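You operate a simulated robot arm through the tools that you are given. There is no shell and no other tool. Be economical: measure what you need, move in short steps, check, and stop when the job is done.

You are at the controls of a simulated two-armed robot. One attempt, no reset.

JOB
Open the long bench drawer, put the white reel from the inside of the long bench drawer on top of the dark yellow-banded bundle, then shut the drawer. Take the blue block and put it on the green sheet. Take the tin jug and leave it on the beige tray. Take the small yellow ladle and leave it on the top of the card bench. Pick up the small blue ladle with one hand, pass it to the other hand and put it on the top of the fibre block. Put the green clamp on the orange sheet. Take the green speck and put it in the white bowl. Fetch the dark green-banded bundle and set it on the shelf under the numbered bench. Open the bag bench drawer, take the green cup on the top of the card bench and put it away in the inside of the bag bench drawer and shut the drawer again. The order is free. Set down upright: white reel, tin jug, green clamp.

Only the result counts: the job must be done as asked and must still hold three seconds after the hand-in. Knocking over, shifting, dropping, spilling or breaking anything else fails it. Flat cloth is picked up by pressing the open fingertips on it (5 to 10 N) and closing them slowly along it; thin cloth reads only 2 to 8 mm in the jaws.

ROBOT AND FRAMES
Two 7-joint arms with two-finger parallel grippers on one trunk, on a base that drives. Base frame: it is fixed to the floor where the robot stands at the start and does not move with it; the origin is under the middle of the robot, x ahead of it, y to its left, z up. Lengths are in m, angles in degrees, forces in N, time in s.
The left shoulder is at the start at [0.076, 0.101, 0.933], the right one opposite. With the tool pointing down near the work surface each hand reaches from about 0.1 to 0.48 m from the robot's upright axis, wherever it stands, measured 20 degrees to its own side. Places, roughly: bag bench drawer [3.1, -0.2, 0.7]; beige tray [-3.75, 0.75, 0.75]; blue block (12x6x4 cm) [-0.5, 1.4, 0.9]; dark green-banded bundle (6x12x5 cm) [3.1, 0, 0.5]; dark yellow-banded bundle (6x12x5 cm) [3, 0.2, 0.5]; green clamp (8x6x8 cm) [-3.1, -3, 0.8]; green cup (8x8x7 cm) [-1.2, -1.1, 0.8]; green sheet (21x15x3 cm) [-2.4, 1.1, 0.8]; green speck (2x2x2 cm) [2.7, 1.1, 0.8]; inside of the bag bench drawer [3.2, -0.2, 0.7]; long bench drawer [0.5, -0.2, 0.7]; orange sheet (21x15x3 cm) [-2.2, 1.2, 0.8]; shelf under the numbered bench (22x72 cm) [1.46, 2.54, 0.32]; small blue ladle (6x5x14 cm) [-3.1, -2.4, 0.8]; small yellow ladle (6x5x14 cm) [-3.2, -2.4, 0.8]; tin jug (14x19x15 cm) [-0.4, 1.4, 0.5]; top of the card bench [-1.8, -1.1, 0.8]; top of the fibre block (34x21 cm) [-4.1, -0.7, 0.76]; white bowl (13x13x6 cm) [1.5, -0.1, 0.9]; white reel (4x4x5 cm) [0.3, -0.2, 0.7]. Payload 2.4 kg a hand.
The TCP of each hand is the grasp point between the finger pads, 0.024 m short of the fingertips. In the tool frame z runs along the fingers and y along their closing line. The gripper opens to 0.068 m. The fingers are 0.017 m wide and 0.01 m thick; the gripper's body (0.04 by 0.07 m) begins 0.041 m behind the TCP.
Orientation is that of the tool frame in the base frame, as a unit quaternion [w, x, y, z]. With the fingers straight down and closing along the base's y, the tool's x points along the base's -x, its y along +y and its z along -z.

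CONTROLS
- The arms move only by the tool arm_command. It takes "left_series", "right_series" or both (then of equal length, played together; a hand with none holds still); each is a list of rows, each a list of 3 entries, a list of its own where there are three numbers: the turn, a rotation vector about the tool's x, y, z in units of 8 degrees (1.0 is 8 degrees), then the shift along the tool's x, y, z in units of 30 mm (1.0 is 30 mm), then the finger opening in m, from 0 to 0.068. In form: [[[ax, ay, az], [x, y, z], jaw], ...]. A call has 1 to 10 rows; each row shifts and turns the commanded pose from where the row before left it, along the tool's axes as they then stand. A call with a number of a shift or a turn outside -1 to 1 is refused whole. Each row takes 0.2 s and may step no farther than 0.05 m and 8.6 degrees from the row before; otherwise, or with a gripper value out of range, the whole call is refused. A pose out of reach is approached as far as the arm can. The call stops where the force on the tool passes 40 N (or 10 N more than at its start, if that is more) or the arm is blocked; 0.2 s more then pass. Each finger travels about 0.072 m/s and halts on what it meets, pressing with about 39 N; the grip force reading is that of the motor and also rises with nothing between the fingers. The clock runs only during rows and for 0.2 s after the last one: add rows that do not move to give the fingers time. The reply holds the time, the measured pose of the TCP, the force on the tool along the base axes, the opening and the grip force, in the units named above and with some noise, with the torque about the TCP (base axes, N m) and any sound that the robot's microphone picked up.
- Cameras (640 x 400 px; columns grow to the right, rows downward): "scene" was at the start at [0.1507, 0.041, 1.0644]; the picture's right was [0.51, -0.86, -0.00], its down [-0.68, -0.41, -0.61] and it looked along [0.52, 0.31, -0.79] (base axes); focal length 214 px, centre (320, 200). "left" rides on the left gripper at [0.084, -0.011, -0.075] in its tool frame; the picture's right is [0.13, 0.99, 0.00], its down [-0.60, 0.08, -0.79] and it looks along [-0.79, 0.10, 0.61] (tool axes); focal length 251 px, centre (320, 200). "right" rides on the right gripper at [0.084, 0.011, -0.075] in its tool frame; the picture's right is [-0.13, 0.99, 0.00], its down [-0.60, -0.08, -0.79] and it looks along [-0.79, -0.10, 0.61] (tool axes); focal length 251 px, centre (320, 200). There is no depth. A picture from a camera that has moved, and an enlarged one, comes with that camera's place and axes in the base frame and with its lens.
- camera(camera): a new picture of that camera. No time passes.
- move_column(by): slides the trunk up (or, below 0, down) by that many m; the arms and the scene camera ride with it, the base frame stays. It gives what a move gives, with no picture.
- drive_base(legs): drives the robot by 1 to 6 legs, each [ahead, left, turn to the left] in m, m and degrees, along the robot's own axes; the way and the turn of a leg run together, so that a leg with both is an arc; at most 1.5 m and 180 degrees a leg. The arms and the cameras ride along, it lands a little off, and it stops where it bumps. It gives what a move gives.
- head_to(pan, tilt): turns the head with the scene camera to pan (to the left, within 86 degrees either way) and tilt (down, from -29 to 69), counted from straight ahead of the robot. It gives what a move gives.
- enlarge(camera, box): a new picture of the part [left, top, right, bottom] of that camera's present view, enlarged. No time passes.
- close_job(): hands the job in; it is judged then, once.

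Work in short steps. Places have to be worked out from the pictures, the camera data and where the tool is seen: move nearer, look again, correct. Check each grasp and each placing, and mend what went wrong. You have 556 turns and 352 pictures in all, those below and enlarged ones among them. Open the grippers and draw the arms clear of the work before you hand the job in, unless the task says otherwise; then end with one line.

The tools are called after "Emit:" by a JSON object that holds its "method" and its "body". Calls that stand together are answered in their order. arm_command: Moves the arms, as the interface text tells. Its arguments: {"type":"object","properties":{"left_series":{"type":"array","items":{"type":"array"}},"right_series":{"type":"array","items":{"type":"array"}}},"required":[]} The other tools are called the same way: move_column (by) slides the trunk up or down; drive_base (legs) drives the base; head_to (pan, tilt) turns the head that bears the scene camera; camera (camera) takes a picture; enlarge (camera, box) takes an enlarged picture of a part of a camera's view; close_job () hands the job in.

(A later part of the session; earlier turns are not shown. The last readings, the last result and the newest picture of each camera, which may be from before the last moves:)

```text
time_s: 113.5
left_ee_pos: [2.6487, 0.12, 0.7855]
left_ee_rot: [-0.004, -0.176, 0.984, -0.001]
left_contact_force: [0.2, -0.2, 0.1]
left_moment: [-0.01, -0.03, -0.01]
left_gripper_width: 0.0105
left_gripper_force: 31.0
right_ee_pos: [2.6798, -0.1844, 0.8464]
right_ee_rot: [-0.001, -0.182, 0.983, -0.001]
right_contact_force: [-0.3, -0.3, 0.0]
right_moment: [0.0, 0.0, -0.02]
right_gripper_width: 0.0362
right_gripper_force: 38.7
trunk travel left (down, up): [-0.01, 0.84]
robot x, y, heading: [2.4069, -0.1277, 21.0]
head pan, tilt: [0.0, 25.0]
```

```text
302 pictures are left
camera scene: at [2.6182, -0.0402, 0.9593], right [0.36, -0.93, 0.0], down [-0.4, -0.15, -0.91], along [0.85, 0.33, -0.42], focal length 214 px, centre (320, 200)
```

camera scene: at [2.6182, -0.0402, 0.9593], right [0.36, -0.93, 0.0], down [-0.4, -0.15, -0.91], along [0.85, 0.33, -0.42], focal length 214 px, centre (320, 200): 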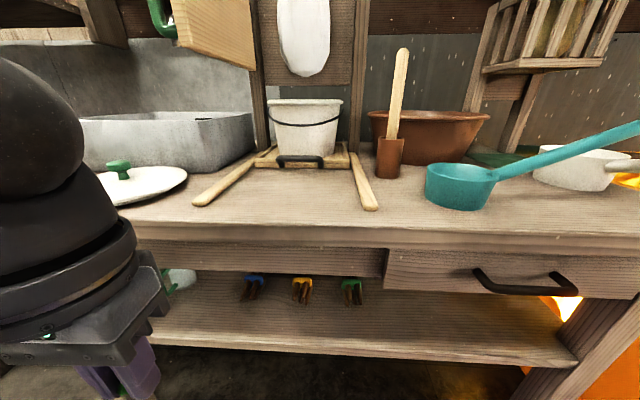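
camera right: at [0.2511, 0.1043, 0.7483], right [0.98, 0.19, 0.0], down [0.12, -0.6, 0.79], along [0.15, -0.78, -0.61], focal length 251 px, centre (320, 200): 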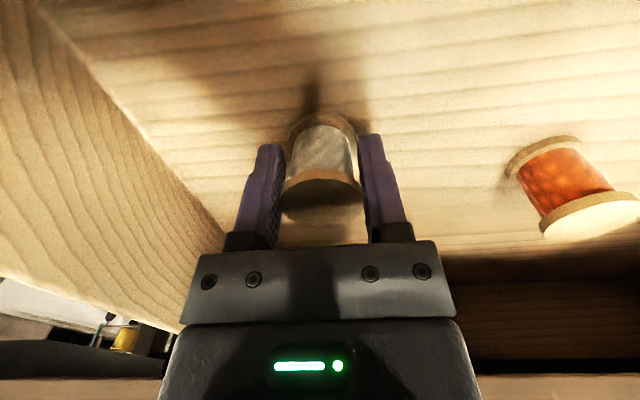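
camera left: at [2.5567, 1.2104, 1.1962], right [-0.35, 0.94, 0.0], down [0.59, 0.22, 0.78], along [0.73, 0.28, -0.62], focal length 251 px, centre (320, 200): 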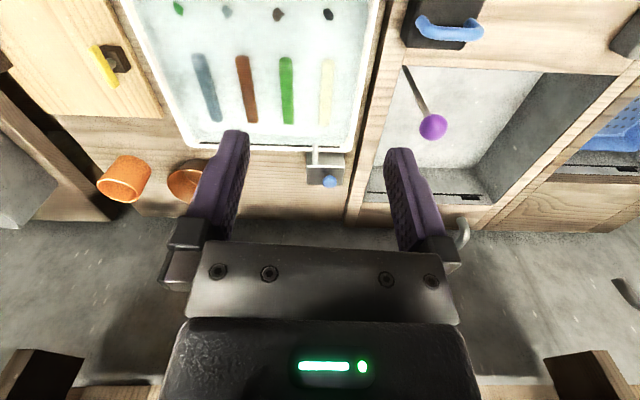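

I see blue-, yellow- and green-banded bundles on the low shelf (z≈0.46), so the reel must be inserted with a nearly horizontal hand. I'll first set the reel upright on the bench front edge to regrip it; I move closer, aligned with the gap between the wooden bars.

Emit:
{"method": "move_column", "body": {"by": 0.12}}

Emit:
{"method": "drive_base", "body": {"legs": [[0.13, 0.2, 0]]}}

Emit:
{"method": "head_to", "body": {"pan": -5, "tilt": 45}}

Emit:
{"method": "camera", "body": {"camera": "scene"}}

Emit:
{"method": "camera", "body": {"camera": "right"}}

```text
time_s: 115.0
left_ee_pos: [2.6499, 0.1198, 0.9064]
left_ee_rot: [-0.005, -0.177, 0.984, -0.001]
left_contact_force: [0.4, -0.2, 0.1]
left_moment: [-0.03, 0.01, -0.01]
left_gripper_width: 0.0105
left_gripper_force: 31.4
right_ee_pos: [2.6802, -0.1837, 0.9658]
right_ee_rot: [-0.001, -0.182, 0.983, 0.0]
right_contact_force: [0.4, 0.4, -0.9]
right_moment: [-0.04, -0.02, -0.02]
right_gripper_width: 0.0362
right_gripper_force: 38.8
trunk travel left (down, up): [-0.13, 0.72]
robot x, y, heading: [2.4047, -0.126, 20.8]
head pan, tilt: [0.0, 25.0]
```

```text
time_s: 116.8
left_ee_pos: [2.6975, 0.3538, 0.9057]
left_ee_rot: [-0.005, -0.178, 0.984, 0.0]
left_contact_force: [0.0, 0.6, -0.5]
left_moment: [-0.01, 0.01, 0.01]
left_gripper_width: 0.0107
left_gripper_force: 31.5
right_ee_pos: [2.7305, 0.0486, 0.9667]
right_ee_rot: [-0.001, -0.183, 0.983, 0.0]
right_contact_force: [0.9, 0.5, -1.0]
right_moment: [0.02, 0.01, 0.02]
right_gripper_width: 0.0364
right_gripper_force: 39.0
trunk travel left (down, up): [-0.13, 0.72]
robot x, y, heading: [2.456, 0.1084, 21.2]
head pan, tilt: [0.0, 25.0]
```

```text
time_s: 117.7
left_ee_pos: [2.699, 0.3538, 0.9056]
left_ee_rot: [-0.004, -0.177, 0.984, -0.002]
left_contact_force: [-1.4, 0.2, -1.5]
left_moment: [0.01, -0.03, 0.0]
left_gripper_width: 0.0106
left_gripper_force: 31.3
right_ee_pos: [2.7297, 0.049, 0.967]
right_ee_rot: [-0.001, -0.183, 0.983, 0.0]
right_contact_force: [0.0, 0.5, 0.4]
right_moment: [-0.02, 0.0, 0.0]
right_gripper_width: 0.0363
right_gripper_force: 39.2
trunk travel left (down, up): [-0.13, 0.72]
robot x, y, heading: [2.4565, 0.1067, 21.2]
head pan, tilt: [-5.0, 45.0]
```

```text
301 pictures are left
camera scene: at [2.6202, 0.1671, 1.054], right [0.28, -0.96, 0.0], down [-0.68, -0.2, -0.71], along [0.68, 0.2, -0.71], focal length 214 px, centre (320, 200)
```

scene: 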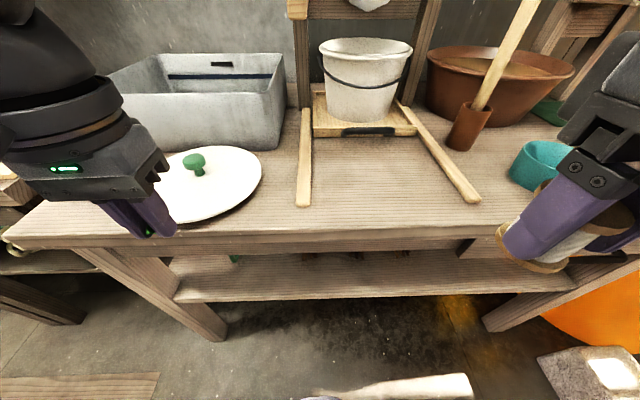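

```text
300 pictures are left
camera right: at [2.648, 0.0292, 1.0412], right [-0.24, 0.97, 0.0], down [0.59, 0.14, 0.79], along [0.77, 0.19, -0.61], focal length 251 px, centre (320, 200)
```

right: 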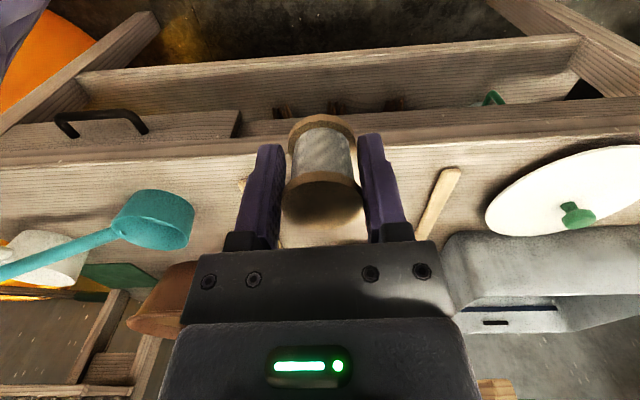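

The gap between the bars is clear; I target (2.895, 0.13) for the reel on the bench top and approach.

Emit:
{"method": "arm_command", "body": {"right_series": [[[0, 0, 0], [-0.871, 0.076, 0.3], 0.02], [[0, 0, 0], [-0.871, 0.076, 0.3], 0.02], [[0, 0, 0], [-0.871, 0.076, 0.5], 0.02], [[0, 0, 0], [-0.871, 0.076, 0.7], 0.02], [[0, 0, 0], [-0.871, 0.076, 0.8], 0.02], [[0, 0, 0], [-0.871, 0.076, 0.9], 0.02], [[0, 0, 0], [-0.871, 0.076, 0.9], 0.02]]}}

Emit:
{"method": "camera", "body": {"camera": "scene"}}

```text
time_s: 119.2
left_ee_pos: [2.6987, 0.3524, 0.9055]
left_ee_rot: [-0.003, -0.178, 0.984, -0.001]
left_contact_force: [0.6, 0.7, 0.1]
left_moment: [0.0, -0.02, 0.02]
left_gripper_width: 0.0102
left_gripper_force: 31.6
right_ee_pos: [2.8933, 0.1304, 0.8361]
right_ee_rot: [0.001, -0.183, 0.983, 0.0]
right_contact_force: [-0.5, -1.2, 12.5]
right_moment: [-0.08, 0.0, -0.03]
right_gripper_width: 0.036
right_gripper_force: 38.7
trunk travel left (down, up): [-0.13, 0.72]
robot x, y, heading: [2.4541, 0.1128, 21.2]
head pan, tilt: [-5.0, 45.0]
```

```text
299 pictures are left
camera scene: at [2.6191, 0.1667, 1.0544], right [0.28, -0.96, 0.0], down [-0.68, -0.2, -0.71], along [0.68, 0.2, -0.71], focal length 214 px, centre (320, 200)
```

scene: 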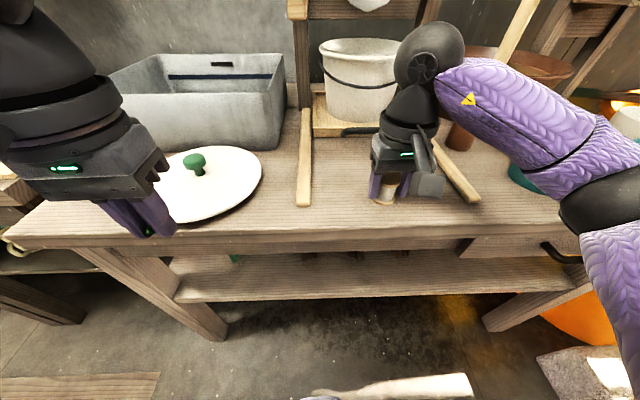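

Touching the bench top with 12 N at TCP 0.836. I release and lift away.

Emit:
{"method": "arm_command", "body": {"right_series": [[[0, 0, 0], [0, 0, -0.03], 0.045], [[0, 0, 0], [0, 0, 0], 0.06], [[0, 0, 0], [0, 0, 0], 0.068], [[0, 0, 0], [0, 0, -0.6], 0.068], [[0, 0, 0], [0, 0, -0.9], 0.068], [[0, 0, 0], [0, 0, -0.9], 0.068], [[0, 0, 0], [0.9, -0.3, -0.5], 0.068], [[0, 0, 0], [0.9, -0.3, 0], 0.068], [[0, 0, 0], [0.9, 0, 0], 0.068]]}}

Emit:
{"method": "camera", "body": {"camera": "scene"}}

Emit:
{"method": "camera", "body": {"camera": "right"}}

```text
time_s: 121.2
left_ee_pos: [2.6976, 0.3535, 0.9051]
left_ee_rot: [-0.004, -0.177, 0.984, -0.001]
left_contact_force: [-0.5, 0.0, -1.0]
left_moment: [0.03, 0.0, 0.02]
left_gripper_width: 0.0104
left_gripper_force: 31.5
right_ee_pos: [2.8248, 0.0843, 0.9228]
right_ee_rot: [0.0, -0.183, 0.983, 0.0]
right_contact_force: [0.4, 0.3, -0.4]
right_moment: [0.03, 0.01, 0.01]
right_gripper_width: 0.0679
right_gripper_force: 0.0
trunk travel left (down, up): [-0.13, 0.72]
robot x, y, heading: [2.454, 0.1117, 21.0]
head pan, tilt: [-5.0, 45.0]
```

```text
298 pictures are left
camera scene: at [2.6202, 0.1671, 1.0539], right [0.28, -0.96, 0.0], down [-0.68, -0.2, -0.71], along [0.68, 0.2, -0.71], focal length 214 px, centre (320, 200)
```

scene: 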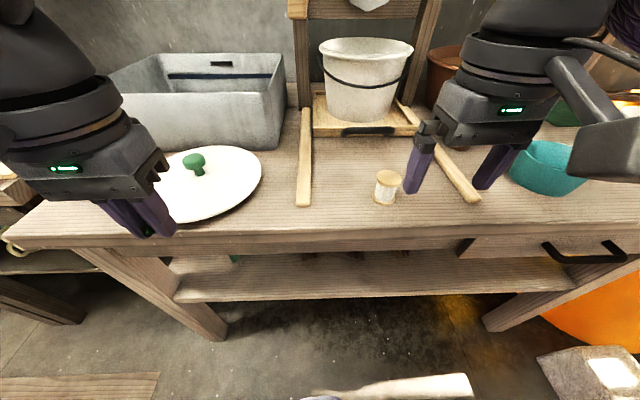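

```text
297 pictures are left
camera right: at [2.7436, 0.0635, 0.9973], right [-0.24, 0.97, 0.0], down [0.59, 0.14, 0.79], along [0.77, 0.19, -0.61], focal length 251 px, centre (320, 200)
```

right: 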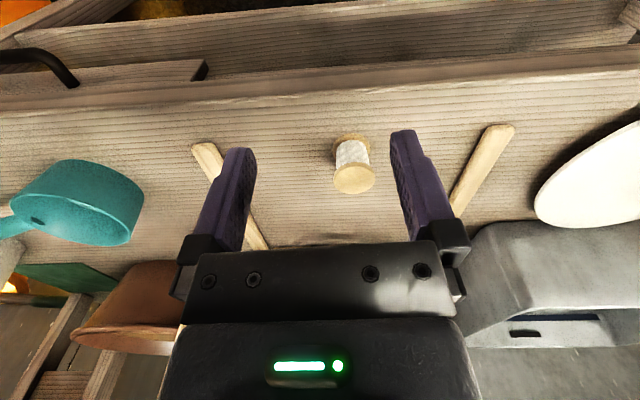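

The white reel stands upright at (2.899, 0.135), about 5.5 cm inside the edge. I pitch the right hand 65° forward (tool 25° below horizontal) in free air.

Emit:
{"method": "arm_command", "body": {"right_series": [[[0, 0, 0], [1, 0, 0], 0.068], [[0, -1, 0], [0.5, 0, 0], 0.068], [[0, -1, 0], [0, 0, 0], 0.068], [[0, -1, 0], [0, 0, 0], 0.068], [[0, -1, 0], [0, 0, 0], 0.068], [[0, -1, 0], [0, 0, 0], 0.068], [[0, -1, 0], [0, 0, 0], 0.068], [[0, -1, 0], [0, 0, 0], 0.068], [[0, -1, 0], [0, 0, 0], 0.068], [[0, -0.125, 0], [0, 0, 0], 0.068]]}}

Emit:
{"method": "camera", "body": {"camera": "right"}}

```text
time_s: 123.5
left_ee_pos: [2.6973, 0.3533, 0.9049]
left_ee_rot: [-0.004, -0.177, 0.984, -0.001]
left_contact_force: [0.1, -0.2, 1.1]
left_moment: [0.01, 0.01, -0.03]
left_gripper_width: 0.0105
left_gripper_force: 31.7
right_ee_pos: [2.8328, 0.0914, 0.997]
right_ee_rot: [0.528, -0.155, 0.829, 0.099]
right_contact_force: [0.1, -0.4, 0.3]
right_moment: [0.01, 0.05, -0.02]
right_gripper_width: 0.0682
right_gripper_force: 0.1
right hand out of reach, approached as far as the arm can: row 6, 7, 8, 9
trunk travel left (down, up): [-0.13, 0.72]
robot x, y, heading: [2.4526, 0.1053, 21.2]
head pan, tilt: [-5.0, 45.0]
```

```text
296 pictures are left
camera right: at [2.7334, 0.0644, 0.9527], right [-0.31, 0.94, 0.12], down [-0.4, -0.24, 0.88], along [0.86, 0.22, 0.46], focal length 251 px, centre (320, 200)
```

right: 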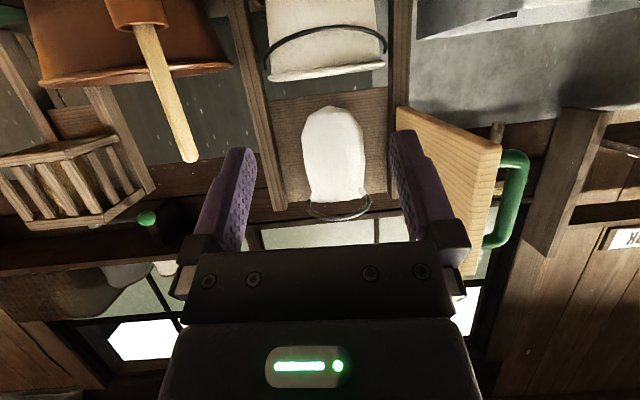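

The reach limit drifted the hand a little but the pitch is right. I back the base off 10 cm to give the pitched arm room.

Emit:
{"method": "drive_base", "body": {"legs": [[-0.1, 0, 0]]}}

Emit:
{"method": "arm_command", "body": {"right_series": [[[0, 0, 0], [0.9, 0.15, 0], 0.068], [[0, 0, 0], [0.9, 0.15, 0.2], 0.068], [[0, 0, 0], [0.9, 0.15, 0.2], 0.068], [[0, 0, 0], [0.9, 0.15, 0.2], 0.068]]}}

Emit:
{"method": "camera", "body": {"camera": "scene"}}

Emit:
{"method": "camera", "body": {"camera": "right"}}

```text
time_s: 124.6
left_ee_pos: [2.6055, 0.3183, 0.9052]
left_ee_rot: [-0.005, -0.177, 0.984, -0.001]
left_contact_force: [1.1, -0.2, -0.7]
left_moment: [-0.01, 0.04, 0.0]
left_gripper_width: 0.0102
left_gripper_force: 31.3
right_ee_pos: [2.7387, 0.0535, 0.9976]
right_ee_rot: [0.528, -0.155, 0.829, 0.098]
right_contact_force: [-0.5, -0.4, -0.2]
right_moment: [-0.01, -0.01, -0.01]
right_gripper_width: 0.0681
right_gripper_force: 0.0
trunk travel left (down, up): [-0.13, 0.72]
robot x, y, heading: [2.3602, 0.0686, 21.0]
head pan, tilt: [-5.0, 45.0]
```

```text
time_s: 125.6
left_ee_pos: [2.6041, 0.3169, 0.9049]
left_ee_rot: [-0.005, -0.177, 0.984, -0.001]
left_contact_force: [0.1, -0.1, 0.2]
left_moment: [-0.02, 0.02, 0.0]
left_gripper_width: 0.0101
left_gripper_force: 31.2
right_ee_pos: [2.761, 0.0922, 0.9609]
right_ee_rot: [0.528, -0.155, 0.829, 0.099]
right_contact_force: [0.5, -0.4, -0.5]
right_moment: [0.02, 0.01, 0.04]
right_gripper_width: 0.0676
right_gripper_force: 0.1
right hand out of reach, approached as far as the arm can: row 1, 2, 3, 4
trunk travel left (down, up): [-0.13, 0.72]
robot x, y, heading: [2.363, 0.0754, 20.7]
head pan, tilt: [-5.0, 45.0]
```

```text
295 pictures are left
camera scene: at [2.5265, 0.1309, 1.0539], right [0.28, -0.96, 0.0], down [-0.68, -0.2, -0.71], along [0.68, 0.2, -0.71], focal length 214 px, centre (320, 200)
```

scene: 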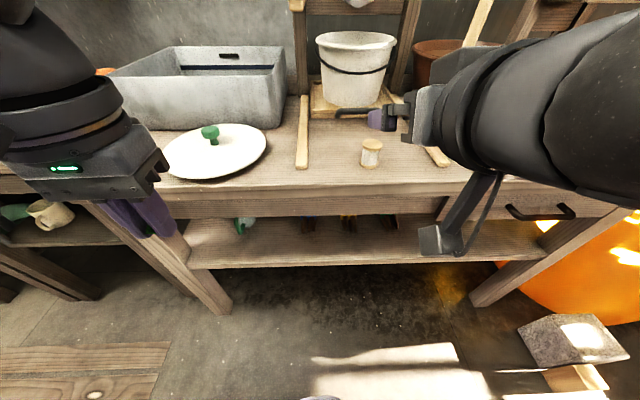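

```text
294 pictures are left
camera right: at [2.6607, 0.0657, 0.9157], right [-0.31, 0.95, 0.12], down [-0.4, -0.24, 0.88], along [0.86, 0.22, 0.45], focal length 251 px, centre (320, 200)
```

right: 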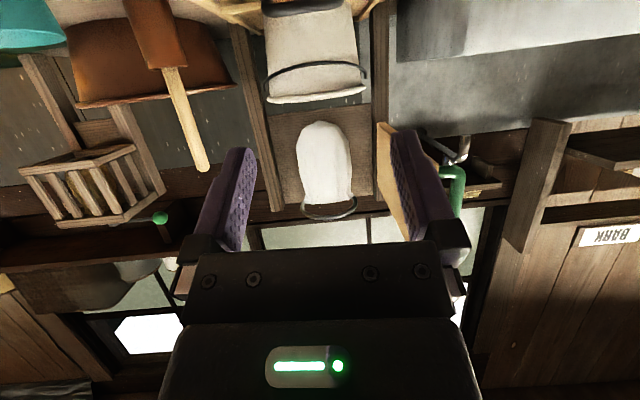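

The low/close corner is out of reach; I move the hand forward first, then down.

Emit:
{"method": "arm_command", "body": {"right_series": [[[0, 0, 0], [-0.073, -0.1, 0.947], 0.068], [[0, 0, 0], [-0.073, -0.1, 0.947], 0.068], [[0, 0, 0], [-0.073, -0.1, 0.947], 0.068], [[0, 0, 0], [0.9, 0, 0.2], 0.068], [[0, 0, 0], [0.9, 0, 0.2], 0.068], [[0, 0, 0], [0.9, 0, 0.4], 0.068]]}}

Emit:
{"method": "camera", "body": {"camera": "right"}}

Emit:
{"method": "camera", "body": {"camera": "scene"}}

```text
time_s: 127.0
left_ee_pos: [2.6045, 0.3176, 0.9057]
left_ee_rot: [-0.004, -0.177, 0.984, -0.001]
left_contact_force: [-0.4, -0.5, -0.4]
left_moment: [0.02, 0.03, 0.0]
left_gripper_width: 0.0103
left_gripper_force: 31.6
right_ee_pos: [2.826, 0.1082, 0.8455]
right_ee_rot: [0.527, -0.155, 0.83, 0.099]
right_contact_force: [-0.6, 0.9, -0.7]
right_moment: [0.01, 0.04, 0.0]
right_gripper_width: 0.068
right_gripper_force: 0.0
trunk travel left (down, up): [-0.13, 0.72]
robot x, y, heading: [2.3607, 0.0693, 21.1]
head pan, tilt: [-5.0, 45.0]
```

```text
293 pictures are left
camera right: at [2.7263, 0.0817, 0.8018], right [-0.31, 0.95, 0.12], down [-0.4, -0.24, 0.88], along [0.86, 0.22, 0.45], focal length 251 px, centre (320, 200)
```

right: 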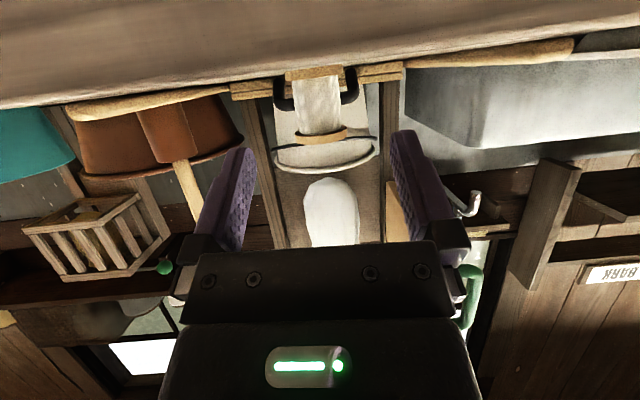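

```text
292 pictures are left
camera scene: at [2.5265, 0.1309, 1.0539], right [0.28, -0.96, 0.0], down [-0.68, -0.2, -0.71], along [0.68, 0.2, -0.71], focal length 214 px, centre (320, 200)
```

scene: 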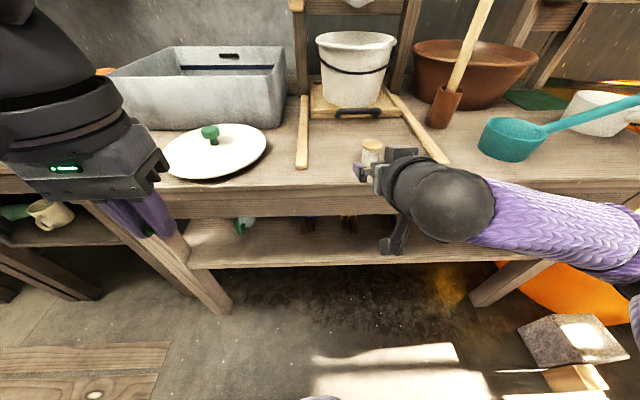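

The reel is centered between the fingers. I move forward around it.

Emit:
{"method": "arm_command", "body": {"right_series": [[[0, 0, 0], [-0.19, 0, 0.6], 0.068], [[0, 0, 0], [-0.19, 0, 0.6], 0.068], [[0, 0, 0], [-0.19, 0, 0.6], 0.068], [[0, 0, 0], [-0.19, 0, 0.6], 0.068]]}}

Emit:
{"method": "camera", "body": {"camera": "right"}}

Emit:
{"method": "enlarge", "body": {"camera": "scene", "box": [280, 80, 480, 220]}}

```text
time_s: 128.0
left_ee_pos: [2.6058, 0.317, 0.9048]
left_ee_rot: [-0.004, -0.176, 0.984, -0.001]
left_contact_force: [-0.9, -0.4, -0.1]
left_moment: [-0.01, -0.03, 0.02]
left_gripper_width: 0.0097
left_gripper_force: 31.4
right_ee_pos: [2.8958, 0.1362, 0.8371]
right_ee_rot: [0.527, -0.154, 0.83, 0.098]
right_contact_force: [-0.4, 1.2, -0.2]
right_moment: [0.0, -0.02, -0.03]
right_gripper_width: 0.0678
right_gripper_force: 0.1
trunk travel left (down, up): [-0.13, 0.72]
robot x, y, heading: [2.3642, 0.0703, 21.0]
head pan, tilt: [-5.0, 45.0]
```

```text
291 pictures are left
camera right: at [2.796, 0.1093, 0.7919], right [-0.31, 0.94, 0.12], down [-0.4, -0.24, 0.88], along [0.86, 0.22, 0.45], focal length 251 px, centre (320, 200)
```

right: 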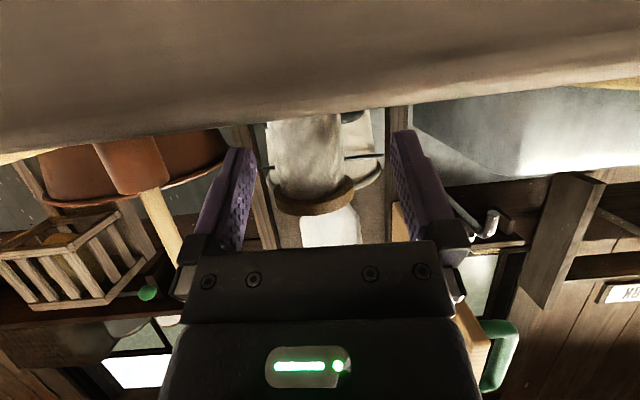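

```text
2.86 times, centred on (380, 150) of scene
camera zoom: at [2.5265, 0.1309, 1.0539], right [0.28, -0.96, 0.0], down [-0.68, -0.2, -0.71], along [0.68, 0.2, -0.71], focal length 613 px, centre (149, 343)
```

zoom: 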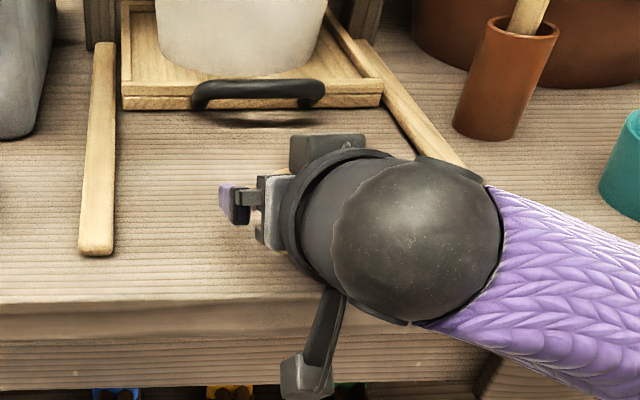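

Reel is between the pads. I close gently.

Emit:
{"method": "arm_command", "body": {"right_series": [[[0, 0, 0], [0, 0, 0], 0.055], [[0, 0, 0], [0, 0, 0], 0.04], [[0, 0, 0], [0, 0, 0], 0.03], [[0, 0, 0], [0, 0, 0], 0.02], [[0, 0, 0], [0, 0, 0], 0.02], [[0, 0, 0], [0, 0, 0], 0.02]]}}

Emit:
{"method": "camera", "body": {"camera": "right"}}

```text
time_s: 129.4
left_ee_pos: [2.6047, 0.3176, 0.9058]
left_ee_rot: [-0.004, -0.177, 0.984, -0.001]
left_contact_force: [0.4, -0.9, -0.1]
left_moment: [0.0, -0.01, 0.01]
left_gripper_width: 0.0105
left_gripper_force: 31.8
right_ee_pos: [2.8954, 0.1361, 0.8364]
right_ee_rot: [0.527, -0.154, 0.83, 0.098]
right_contact_force: [-0.3, 0.4, 0.3]
right_moment: [0.03, -0.03, -0.03]
right_gripper_width: 0.0366
right_gripper_force: 38.9
trunk travel left (down, up): [-0.13, 0.72]
robot x, y, heading: [2.3611, 0.0719, 21.0]
head pan, tilt: [-5.0, 45.0]
```

```text
289 pictures are left
camera right: at [2.7959, 0.1092, 0.792], right [-0.31, 0.94, 0.12], down [-0.4, -0.24, 0.88], along [0.86, 0.22, 0.45], focal length 251 px, centre (320, 200)
```

right: 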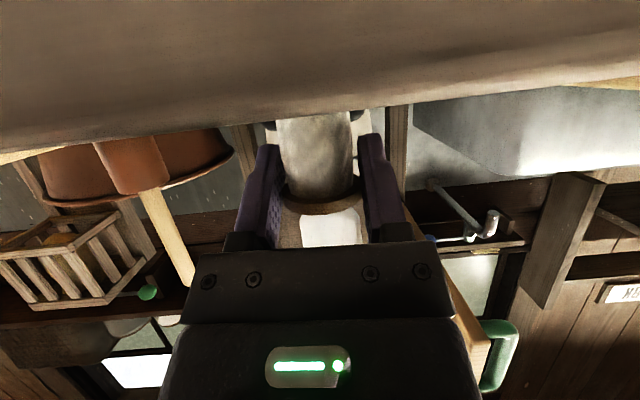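

Gripped at 36.6 mm. I lift slightly, back away from the bench, then lower the trunk fully and view the shelf.

Emit:
{"method": "move_column", "body": {"by": 0.05}}

Emit:
{"method": "drive_base", "body": {"legs": [[-0.2, 0, 0]]}}

Emit:
{"method": "move_column", "body": {"by": -0.18}}

Emit:
{"method": "head_to", "body": {"pan": -5, "tilt": 30}}

Emit:
{"method": "camera", "body": {"camera": "scene"}}

Emit:
{"method": "camera", "body": {"camera": "right"}}

```text
time_s: 130.3
left_ee_pos: [2.6055, 0.3177, 0.9558]
left_ee_rot: [-0.005, -0.177, 0.984, -0.001]
left_contact_force: [-0.3, 0.5, 0.8]
left_moment: [-0.01, 0.03, 0.0]
left_gripper_width: 0.0104
left_gripper_force: 31.5
right_ee_pos: [2.8953, 0.1352, 0.8869]
right_ee_rot: [0.526, -0.154, 0.83, 0.098]
right_contact_force: [-0.6, -0.5, -0.7]
right_moment: [0.02, 0.0, 0.01]
right_gripper_width: 0.0361
right_gripper_force: 39.1
trunk travel left (down, up): [-0.18, 0.67]
robot x, y, heading: [2.3638, 0.0756, 21.0]
head pan, tilt: [-5.0, 45.0]
```

```text
time_s: 131.9
left_ee_pos: [2.4151, 0.2446, 0.9549]
left_ee_rot: [-0.005, -0.177, 0.984, -0.001]
left_contact_force: [0.3, -0.4, 0.3]
left_moment: [0.02, 0.0, -0.01]
left_gripper_width: 0.0101
left_gripper_force: 31.3
right_ee_pos: [2.7074, 0.0641, 0.8873]
right_ee_rot: [0.527, -0.155, 0.83, 0.098]
right_contact_force: [-0.4, -0.5, -0.6]
right_moment: [-0.04, 0.02, -0.02]
right_gripper_width: 0.036
right_gripper_force: 39.0
trunk travel left (down, up): [-0.18, 0.67]
robot x, y, heading: [2.1741, -0.0035, 21.1]
head pan, tilt: [-5.0, 45.0]
```

```text
time_s: 133.9
left_ee_pos: [2.416, 0.2442, 0.775]
left_ee_rot: [-0.004, -0.179, 0.984, -0.001]
left_contact_force: [0.1, -0.2, 0.3]
left_moment: [0.03, 0.02, 0.01]
left_gripper_width: 0.0104
left_gripper_force: 31.3
right_ee_pos: [2.7078, 0.0646, 0.7068]
right_ee_rot: [0.528, -0.154, 0.829, 0.098]
right_contact_force: [-1.4, -0.1, -0.2]
right_moment: [0.0, -0.01, 0.01]
right_gripper_width: 0.0363
right_gripper_force: 39.3
trunk travel left (down, up): [0.0, 0.85]
robot x, y, heading: [2.1718, -0.0079, 21.3]
head pan, tilt: [-5.0, 45.0]
```

```text
time_s: 134.7
left_ee_pos: [2.4165, 0.2434, 0.7757]
left_ee_rot: [-0.004, -0.178, 0.984, -0.002]
left_contact_force: [0.7, 0.7, -0.2]
left_moment: [0.04, 0.02, 0.03]
left_gripper_width: 0.0103
left_gripper_force: 31.0
right_ee_pos: [2.7076, 0.0634, 0.7068]
right_ee_rot: [0.528, -0.154, 0.83, 0.098]
right_contact_force: [0.2, 0.0, -0.7]
right_moment: [-0.03, 0.02, 0.0]
right_gripper_width: 0.0365
right_gripper_force: 38.8
trunk travel left (down, up): [0.0, 0.85]
robot x, y, heading: [2.1727, -0.0004, 21.2]
head pan, tilt: [-5.0, 30.0]
```

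```text
288 pictures are left
camera scene: at [2.3897, 0.0773, 0.9408], right [0.28, -0.96, 0.0], down [-0.48, -0.14, -0.87], along [0.83, 0.24, -0.5], focal length 214 px, centre (320, 200)
```

scene: 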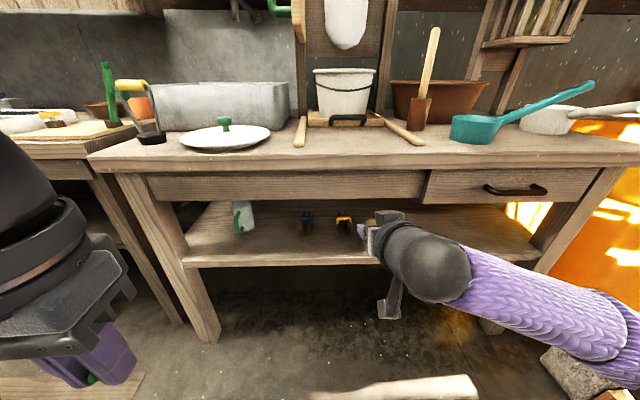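

```text
287 pictures are left
camera right: at [2.6077, 0.0365, 0.6624], right [-0.31, 0.94, 0.12], down [-0.4, -0.24, 0.88], along [0.86, 0.22, 0.45], focal length 251 px, centre (320, 200)
```

right: 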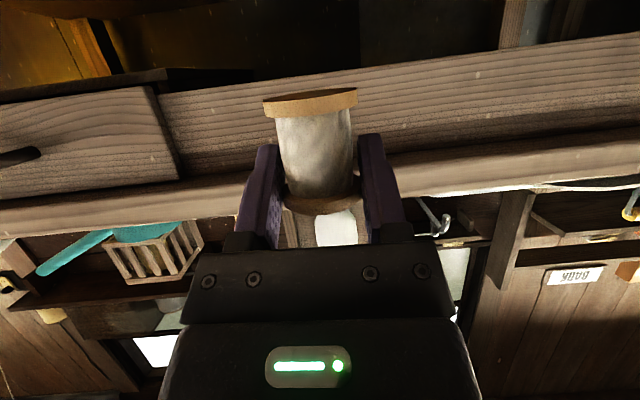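

I zoom in on the shelf to measure the bundles, shelf and apron.

Emit:
{"method": "enlarge", "body": {"camera": "scene", "box": [200, 150, 400, 275]}}

```text
3.20 times, centred on (300, 212) of scene
camera zoom: at [2.3897, 0.0773, 0.9408], right [0.28, -0.96, 0.0], down [-0.48, -0.14, -0.87], along [0.83, 0.24, -0.5], focal length 686 px, centre (384, 160)
```

zoom: 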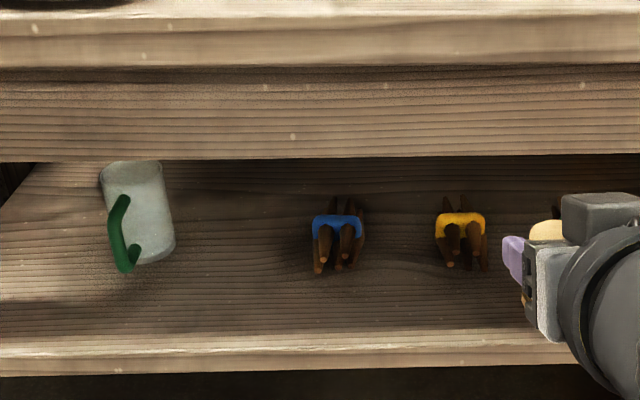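

Measured: yellow bundle top centre about (3.02, 0.171, 0.504), shelf z≈0.455, apron bottom ≈0.667. I tilt the hand 6° further level, lower it to z≈0.56, and tuck the left hand up.

Emit:
{"method": "arm_command", "body": {"right_series": [[[0, -0.375, 0], [0, 0, 0], 0.02], [[0, -0.375, 0], [0, 0, 0], 0.02], [[0, 0, 0], [0.861, -0.087, 0.507], 0.02], [[0, 0, 0], [0.861, -0.087, 0.507], 0.02], [[0, 0, 0], [0.861, -0.087, 0.507], 0.02], [[0, 0, 0], [0.861, -0.087, 0.507], 0.02], [[0, 0, 0], [0.861, -0.087, 0.507], 0.02]], "left_series": [[[0, 0, 0], [0, 0, -0.9], 0.0], [[0, 0, 0], [0, 0, -0.9], 0.0], [[0, 0, 0], [0, 0, -0.9], 0.0], [[0, 0, 0], [0.6, 0, -0.9], 0.0], [[0, 0, 0], [0.6, 0, -0.9], 0.0], [[0, 0, 0], [0.6, 0, -0.5], 0.0], [[0, 0, 0], [0, 0, 0], 0.0]]}}

Emit:
{"method": "camera", "body": {"camera": "scene"}}

```text
time_s: 136.3
left_ee_pos: [2.3763, 0.2069, 0.8897]
left_ee_rot: [-0.005, -0.178, 0.984, -0.001]
left_contact_force: [0.4, 0.0, -0.3]
left_moment: [0.01, 0.0, -0.02]
left_gripper_width: 0.0105
left_gripper_force: 31.7
left hand out of reach, approached as far as the arm can: row 5, 6
right_ee_pos: [2.7045, 0.0708, 0.7092]
right_ee_rot: [0.56, -0.159, 0.805, 0.109]
right_contact_force: [0.8, 0.1, 0.3]
right_moment: [0.01, 0.03, 0.01]
right_gripper_width: 0.0364
right_gripper_force: 39.6
right hand out of reach, approached as far as the arm can: row 2, 3, 4, 5, 6, 7
trunk travel left (down, up): [0.0, 0.85]
robot x, y, heading: [2.1799, -0.0009, 21.3]
head pan, tilt: [-5.0, 30.0]
```

```text
285 pictures are left
camera scene: at [2.3897, 0.0773, 0.9409], right [0.28, -0.96, 0.0], down [-0.48, -0.14, -0.87], along [0.83, 0.24, -0.5], focal length 214 px, centre (320, 200)
```

scene: 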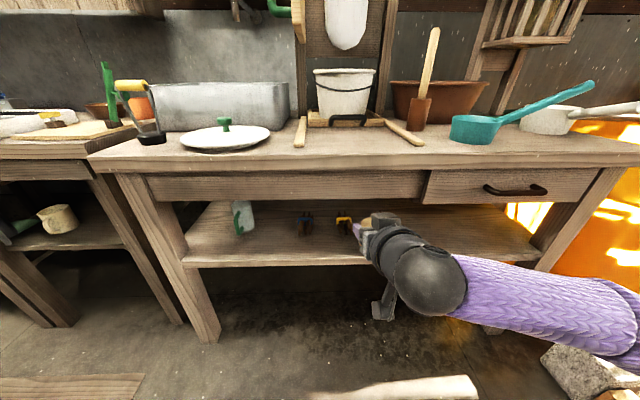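

Lower is unreachable so near the body; I extend the arm forward first, then try descending.

Emit:
{"method": "drive_base", "body": {"legs": [[-0.1, 0, 0]]}}

Emit:
{"method": "arm_command", "body": {"right_series": [[[0, 0, 0], [-0.29, -0.1, 0.85], 0.02], [[0, 0, 0], [-0.29, -0.1, 0.85], 0.02], [[0, 0, 0], [-0.29, -0.1, 0.85], 0.02], [[0, 0, 0], [-0.29, -0.1, 0.85], 0.02], [[0, 0, 0], [0.85, 0, 0.3], 0.02], [[0, 0, 0], [0.85, 0, 0.3], 0.02], [[0, 0, 0], [0.85, 0, 0.3], 0.02], [[0, 0, 0], [0.85, 0, 0.3], 0.02]]}}

```text
time_s: 137.4
left_ee_pos: [2.2839, 0.1703, 0.8903]
left_ee_rot: [-0.004, -0.178, 0.984, -0.001]
left_contact_force: [-0.6, 0.6, -0.7]
left_moment: [-0.03, -0.02, 0.01]
left_gripper_width: 0.0104
left_gripper_force: 31.6
right_ee_pos: [2.6115, 0.0359, 0.7083]
right_ee_rot: [0.56, -0.159, 0.806, 0.109]
right_contact_force: [0.2, 0.4, 0.2]
right_moment: [0.0, -0.03, 0.01]
right_gripper_width: 0.036
right_gripper_force: 39.0
trunk travel left (down, up): [0.0, 0.85]
robot x, y, heading: [2.0814, -0.0328, 21.2]
head pan, tilt: [-5.0, 30.0]
```

```text
time_s: 139.2
left_ee_pos: [2.2837, 0.1713, 0.8906]
left_ee_rot: [-0.004, -0.178, 0.984, -0.001]
left_contact_force: [-0.9, 0.1, -0.7]
left_moment: [0.03, 0.04, 0.01]
left_gripper_width: 0.0101
left_gripper_force: 31.8
right_ee_pos: [2.7212, 0.0577, 0.6642]
right_ee_rot: [0.559, -0.159, 0.806, 0.109]
right_contact_force: [-0.5, 0.4, -1.0]
right_moment: [0.02, 0.01, 0.0]
right_gripper_width: 0.0359
right_gripper_force: 39.1
right hand out of reach, approached as far as the arm can: row 6, 7, 8
trunk travel left (down, up): [0.0, 0.85]
robot x, y, heading: [2.0819, -0.0361, 21.1]
head pan, tilt: [-5.0, 30.0]
```

The wrist limit blocks going lower in this posture: the forearm comes in from the right. I test yawing the hand 40° left (to line up with the forearm) and then lowering.

Emit:
{"method": "arm_command", "body": {"right_series": [[[-0.9455, 0, -0.3256], [0, 0, 0], 0.02], [[-0.9455, 0, -0.3256], [0, 0, 0], 0.02], [[-0.9455, 0, -0.3256], [0, 0, 0], 0.02], [[-0.9455, 0, -0.3256], [0, 0, 0], 0.02], [[-0.9455, 0, -0.3256], [0, 0, 0], 0.02], [[0, 0, 0], [0.85, 0, 0.3], 0.02], [[0, 0, 0], [0.85, 0, 0.3], 0.02], [[0, 0, 0], [0.85, 0, 0.3], 0.02], [[0, 0, 0], [0.85, 0, 0.3], 0.02]]}}

Emit:
{"method": "camera", "body": {"camera": "scene"}}

```text
time_s: 141.2
left_ee_pos: [2.2842, 0.1731, 0.8901]
left_ee_rot: [-0.004, -0.178, 0.984, -0.001]
left_contact_force: [-0.5, 0.2, 0.4]
left_moment: [0.03, -0.01, -0.02]
left_gripper_width: 0.0101
left_gripper_force: 30.7
right_ee_pos: [2.7186, 0.0574, 0.5577]
right_ee_rot: [0.488, -0.419, 0.704, 0.3]
right_contact_force: [0.1, 0.1, -0.5]
right_moment: [0.02, -0.03, -0.04]
right_gripper_width: 0.0366
right_gripper_force: 38.9
trunk travel left (down, up): [0.0, 0.85]
robot x, y, heading: [2.0789, -0.0412, 21.1]
head pan, tilt: [-5.0, 30.0]
```

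```text
284 pictures are left
camera scene: at [2.2971, 0.0415, 0.9409], right [0.28, -0.96, 0.0], down [-0.48, -0.14, -0.87], along [0.83, 0.24, -0.5], focal length 214 px, centre (320, 200)
```

scene: 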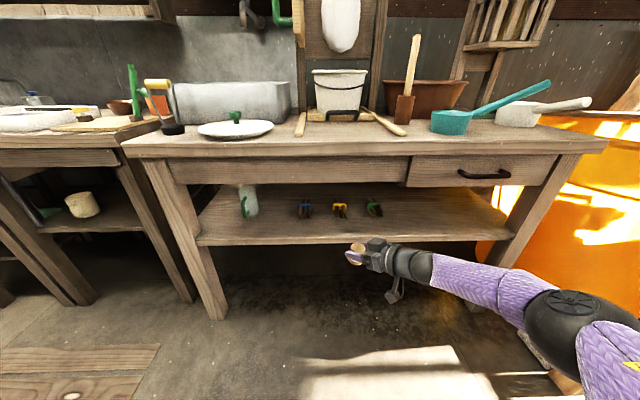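

That works: z=0.558 is reachable with the hand yawed. I try a smaller yaw (25°) so the base can stay farther from the bench.

Emit:
{"method": "arm_command", "body": {"right_series": [[[0.9455, 0, 0.3256], [0, 0, 0], 0.02], [[0.827, 0, 0.285], [0, 0, 0], 0.02], [[0, 0, 0], [0, 0, 0], 0.02]]}}

```text
time_s: 142.1
left_ee_pos: [2.2853, 0.1724, 0.8891]
left_ee_rot: [-0.004, -0.178, 0.984, -0.001]
left_contact_force: [-0.4, -0.4, -0.1]
left_moment: [-0.04, -0.02, -0.01]
left_gripper_width: 0.01
left_gripper_force: 31.1
right_ee_pos: [2.7191, 0.0566, 0.5556]
right_ee_rot: [0.522, -0.325, 0.754, 0.23]
right_contact_force: [0.2, -0.3, -0.6]
right_moment: [-0.01, -0.02, -0.02]
right_gripper_width: 0.0365
right_gripper_force: 39.0
trunk travel left (down, up): [0.0, 0.85]
robot x, y, heading: [2.08, -0.0376, 21.1]
head pan, tilt: [-5.0, 30.0]
```

The 25° yaw works. I turn the base right 26° and shift so that the hand points straight into the shelf opening.

Emit:
{"method": "drive_base", "body": {"legs": [[0, 0, -26], [0.06, 0.32, 0]]}}

Emit:
{"method": "head_to", "body": {"pan": 26, "tilt": 35}}

Emit:
{"method": "camera", "body": {"camera": "scene"}}

Emit:
{"method": "camera", "body": {"camera": "right"}}

```text
time_s: 145.5
left_ee_pos: [2.4422, 0.3757, 0.891]
left_ee_rot: [-0.005, 0.049, 0.999, 0.001]
left_contact_force: [0.0, 0.6, -0.2]
left_moment: [0.04, 0.0, 0.03]
left_gripper_width: 0.0104
left_gripper_force: 31.3
right_ee_pos: [2.7811, 0.082, 0.5557]
right_ee_rot: [0.561, -0.147, 0.807, 0.107]
right_contact_force: [0.0, -0.4, -0.4]
right_moment: [0.05, 0.01, 0.02]
right_gripper_width: 0.0362
right_gripper_force: 39.2
trunk travel left (down, up): [0.0, 0.85]
robot x, y, heading: [2.1674, 0.2814, -4.8]
head pan, tilt: [-5.0, 30.0]
```

```text
time_s: 146.5
left_ee_pos: [2.441, 0.3764, 0.8904]
left_ee_rot: [-0.004, 0.049, 0.999, 0.001]
left_contact_force: [-0.2, -0.3, -0.1]
left_moment: [0.01, 0.0, 0.01]
left_gripper_width: 0.0103
left_gripper_force: 31.4
right_ee_pos: [2.7816, 0.0825, 0.5566]
right_ee_rot: [0.562, -0.148, 0.807, 0.108]
right_contact_force: [0.7, 0.1, 0.2]
right_moment: [0.01, -0.01, -0.01]
right_gripper_width: 0.0366
right_gripper_force: 39.0
trunk travel left (down, up): [0.0, 0.85]
robot x, y, heading: [2.1663, 0.2773, -5.0]
head pan, tilt: [26.0, 35.0]
```

```text
283 pictures are left
camera scene: at [2.3878, 0.3007, 0.9331], right [0.36, -0.93, 0.0], down [-0.54, -0.21, -0.82], along [0.76, 0.3, -0.57], focal length 214 px, centre (320, 200)
```

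scene: 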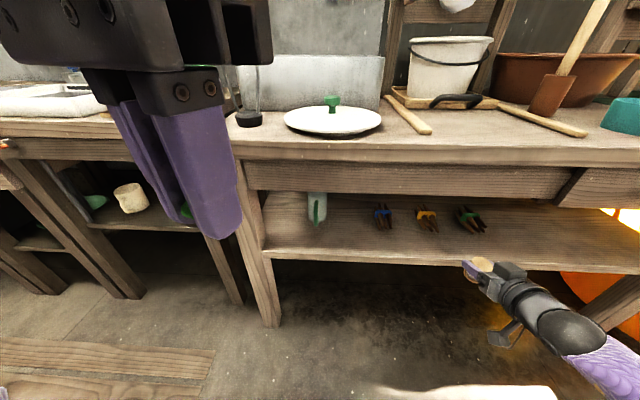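

```text
282 pictures are left
camera right: at [2.6855, 0.0572, 0.5032], right [-0.31, 0.94, 0.13], down [-0.47, -0.27, 0.84], along [0.83, 0.2, 0.53], focal length 251 px, centre (320, 200)
```

right: 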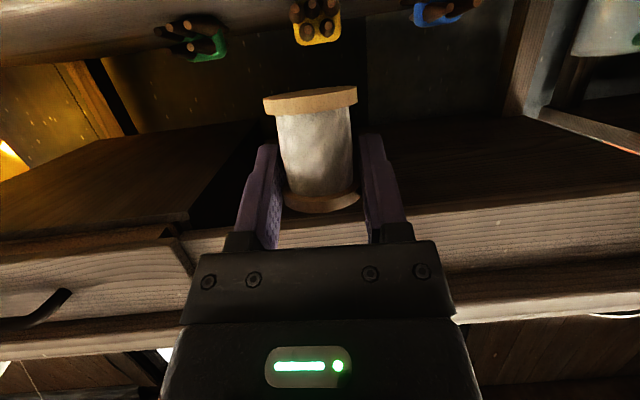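

I zoom both cameras to triangulate the yellow and green bundles and apron.

Emit:
{"method": "enlarge", "body": {"camera": "scene", "box": [340, 150, 540, 275]}}

Emit:
{"method": "enlarge", "body": {"camera": "right", "box": [140, 0, 500, 225]}}

```text
3.20 times, centred on (440, 212) of scene
camera zoom: at [2.3878, 0.3007, 0.9331], right [0.36, -0.93, 0.0], down [-0.54, -0.21, -0.82], along [0.76, 0.3, -0.57], focal length 686 px, centre (-64, 160)
```

zoom: 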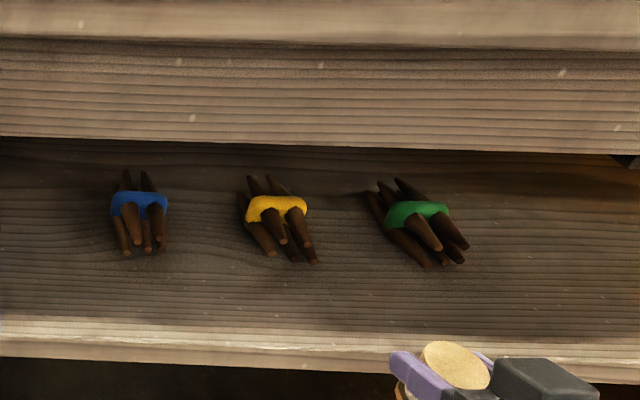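

```text
1.78 times, centred on (320, 112) of right
camera zoom: at [2.6855, 0.0572, 0.5032], right [-0.31, 0.94, 0.13], down [-0.47, -0.27, 0.84], along [0.83, 0.2, 0.53], focal length 447 px, centre (320, 356)
```

zoom: 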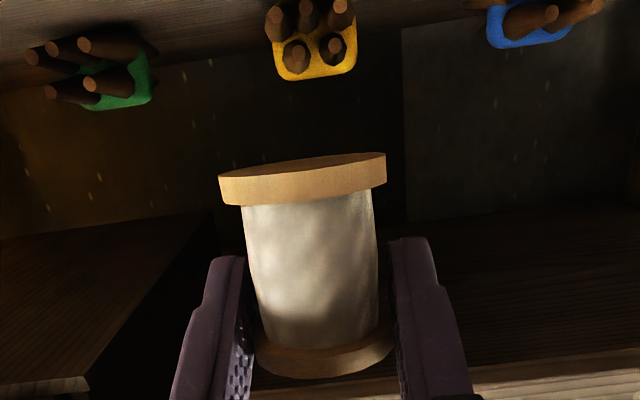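

Yellow bundle top ≈ (3.023, 0.172, 0.502), on the hand's line. I drive most of the way in along the hand direction, then re-check.

Emit:
{"method": "drive_base", "body": {"legs": [[0.152, 0.075, 0]]}}

Emit:
{"method": "camera", "body": {"camera": "right"}}

Emit:
{"method": "camera", "body": {"camera": "scene"}}

```text
time_s: 148.0
left_ee_pos: [2.5997, 0.4391, 0.8909]
left_ee_rot: [-0.005, 0.048, 0.999, 0.001]
left_contact_force: [0.8, 0.1, 0.7]
left_moment: [-0.02, 0.02, 0.04]
left_gripper_width: 0.0104
left_gripper_force: 31.6
right_ee_pos: [2.9398, 0.1439, 0.5566]
right_ee_rot: [0.562, -0.147, 0.807, 0.107]
right_contact_force: [-0.1, -1.0, 0.0]
right_moment: [0.01, 0.02, -0.04]
right_gripper_width: 0.0365
right_gripper_force: 39.3
trunk travel left (down, up): [0.0, 0.85]
robot x, y, heading: [2.326, 0.3408, -5.0]
head pan, tilt: [26.0, 35.0]
```

```text
279 pictures are left
camera right: at [2.8434, 0.1198, 0.5032], right [-0.31, 0.94, 0.13], down [-0.47, -0.27, 0.84], along [0.83, 0.2, 0.53], focal length 251 px, centre (320, 200)
```

right: 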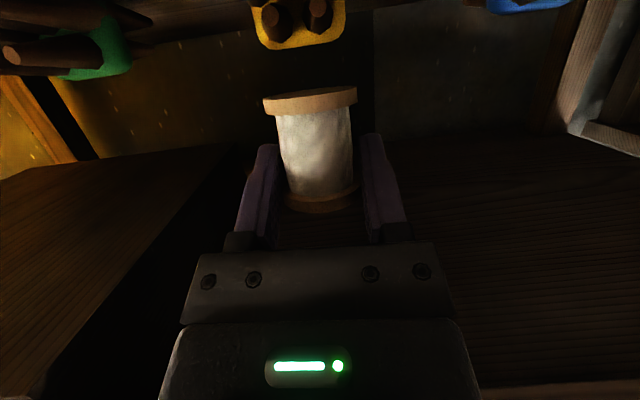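

```text
278 pictures are left
camera scene: at [2.5456, 0.3634, 0.9331], right [0.36, -0.93, 0.0], down [-0.54, -0.21, -0.82], along [0.76, 0.3, -0.57], focal length 214 px, centre (320, 200)
```

scene: 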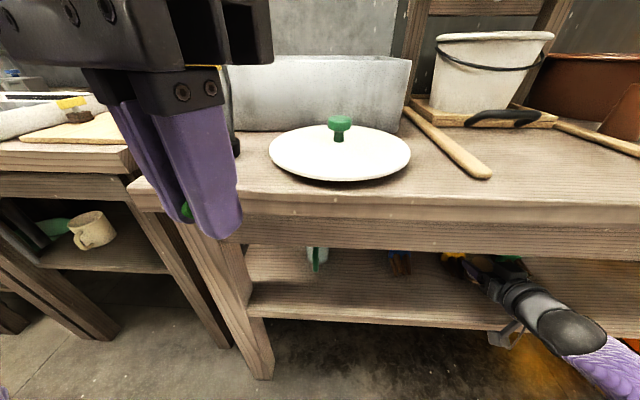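

About 8 cm remain. I extend with the arm.

Emit:
{"method": "arm_command", "body": {"right_series": [[[0, 0, 0], [-0.24, -0.056, 0.653], 0.02], [[0, 0, 0], [-0.24, -0.056, 0.653], 0.02], [[0, 0, 0], [-0.24, -0.056, 0.653], 0.02], [[0, 0, 0], [-0.24, -0.056, 0.653], 0.02]]}}

Emit:
{"method": "camera", "body": {"camera": "right"}}

Emit:
{"method": "enlarge", "body": {"camera": "scene", "box": [380, 180, 620, 340]}}

```text
time_s: 149.0
left_ee_pos: [2.5991, 0.4394, 0.8907]
left_ee_rot: [-0.004, 0.048, 0.999, 0.0]
left_contact_force: [0.2, 0.5, -0.4]
left_moment: [0.0, 0.01, 0.0]
left_gripper_width: 0.0104
left_gripper_force: 31.2
right_ee_pos: [2.9987, 0.1677, 0.561]
right_ee_rot: [0.561, -0.149, 0.807, 0.109]
right_contact_force: [0.6, 0.3, 0.2]
right_moment: [0.02, -0.01, 0.0]
right_gripper_width: 0.0363
right_gripper_force: 38.8
right hand out of reach, approached as far as the arm can: row 3, 4
trunk travel left (down, up): [0.0, 0.85]
robot x, y, heading: [2.3266, 0.3407, -4.8]
head pan, tilt: [26.0, 35.0]
```

```text
277 pictures are left
camera right: at [2.9031, 0.1424, 0.5083], right [-0.31, 0.94, 0.13], down [-0.47, -0.27, 0.84], along [0.83, 0.2, 0.53], focal length 251 px, centre (320, 200)
```

right: 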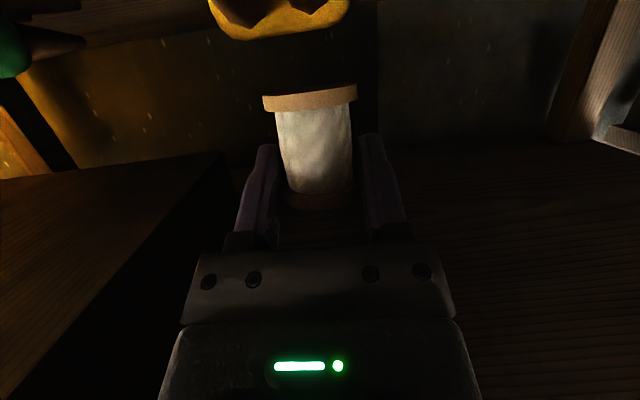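

```text
2.50 times, centred on (500, 260) of scene
camera zoom: at [2.5457, 0.3634, 0.9331], right [0.36, -0.93, 0.0], down [-0.54, -0.21, -0.82], along [0.76, 0.3, -0.57], focal length 536 px, centre (-130, 50)
```

zoom: 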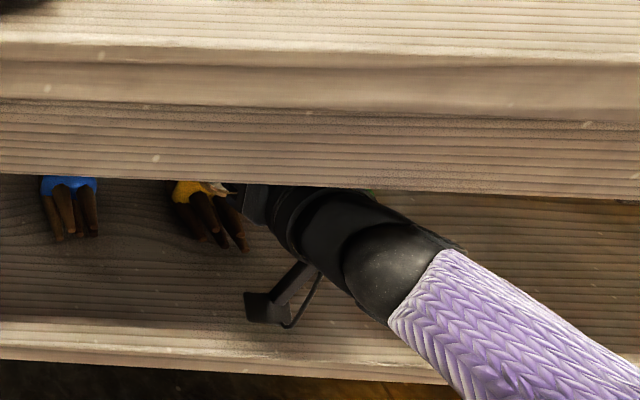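

The arm is at its extent; I use a 2 cm base move to finish the alignment.

Emit:
{"method": "drive_base", "body": {"legs": [[0.024, -0.002, 0]]}}

Emit:
{"method": "camera", "body": {"camera": "right"}}

```text
time_s: 149.8
left_ee_pos: [2.6231, 0.4349, 0.8911]
left_ee_rot: [-0.005, 0.049, 0.999, 0.001]
left_contact_force: [0.7, -0.4, -0.4]
left_moment: [0.03, -0.01, 0.0]
left_gripper_width: 0.0101
left_gripper_force: 31.9
right_ee_pos: [3.0227, 0.1634, 0.5604]
right_ee_rot: [0.561, -0.147, 0.807, 0.108]
right_contact_force: [0.2, -0.5, -0.1]
right_moment: [0.04, 0.0, -0.02]
right_gripper_width: 0.0364
right_gripper_force: 38.9
trunk travel left (down, up): [0.0, 0.85]
robot x, y, heading: [2.3497, 0.3383, -4.7]
head pan, tilt: [26.0, 35.0]
```

```text
275 pictures are left
camera right: at [2.9265, 0.138, 0.5079], right [-0.31, 0.94, 0.13], down [-0.47, -0.27, 0.84], along [0.83, 0.2, 0.53], focal length 251 px, centre (320, 200)
```

right: 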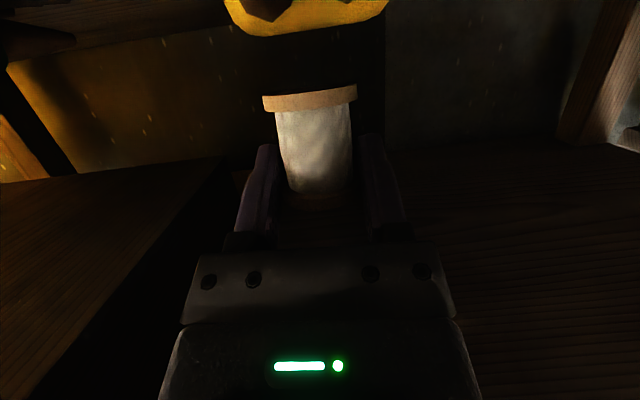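

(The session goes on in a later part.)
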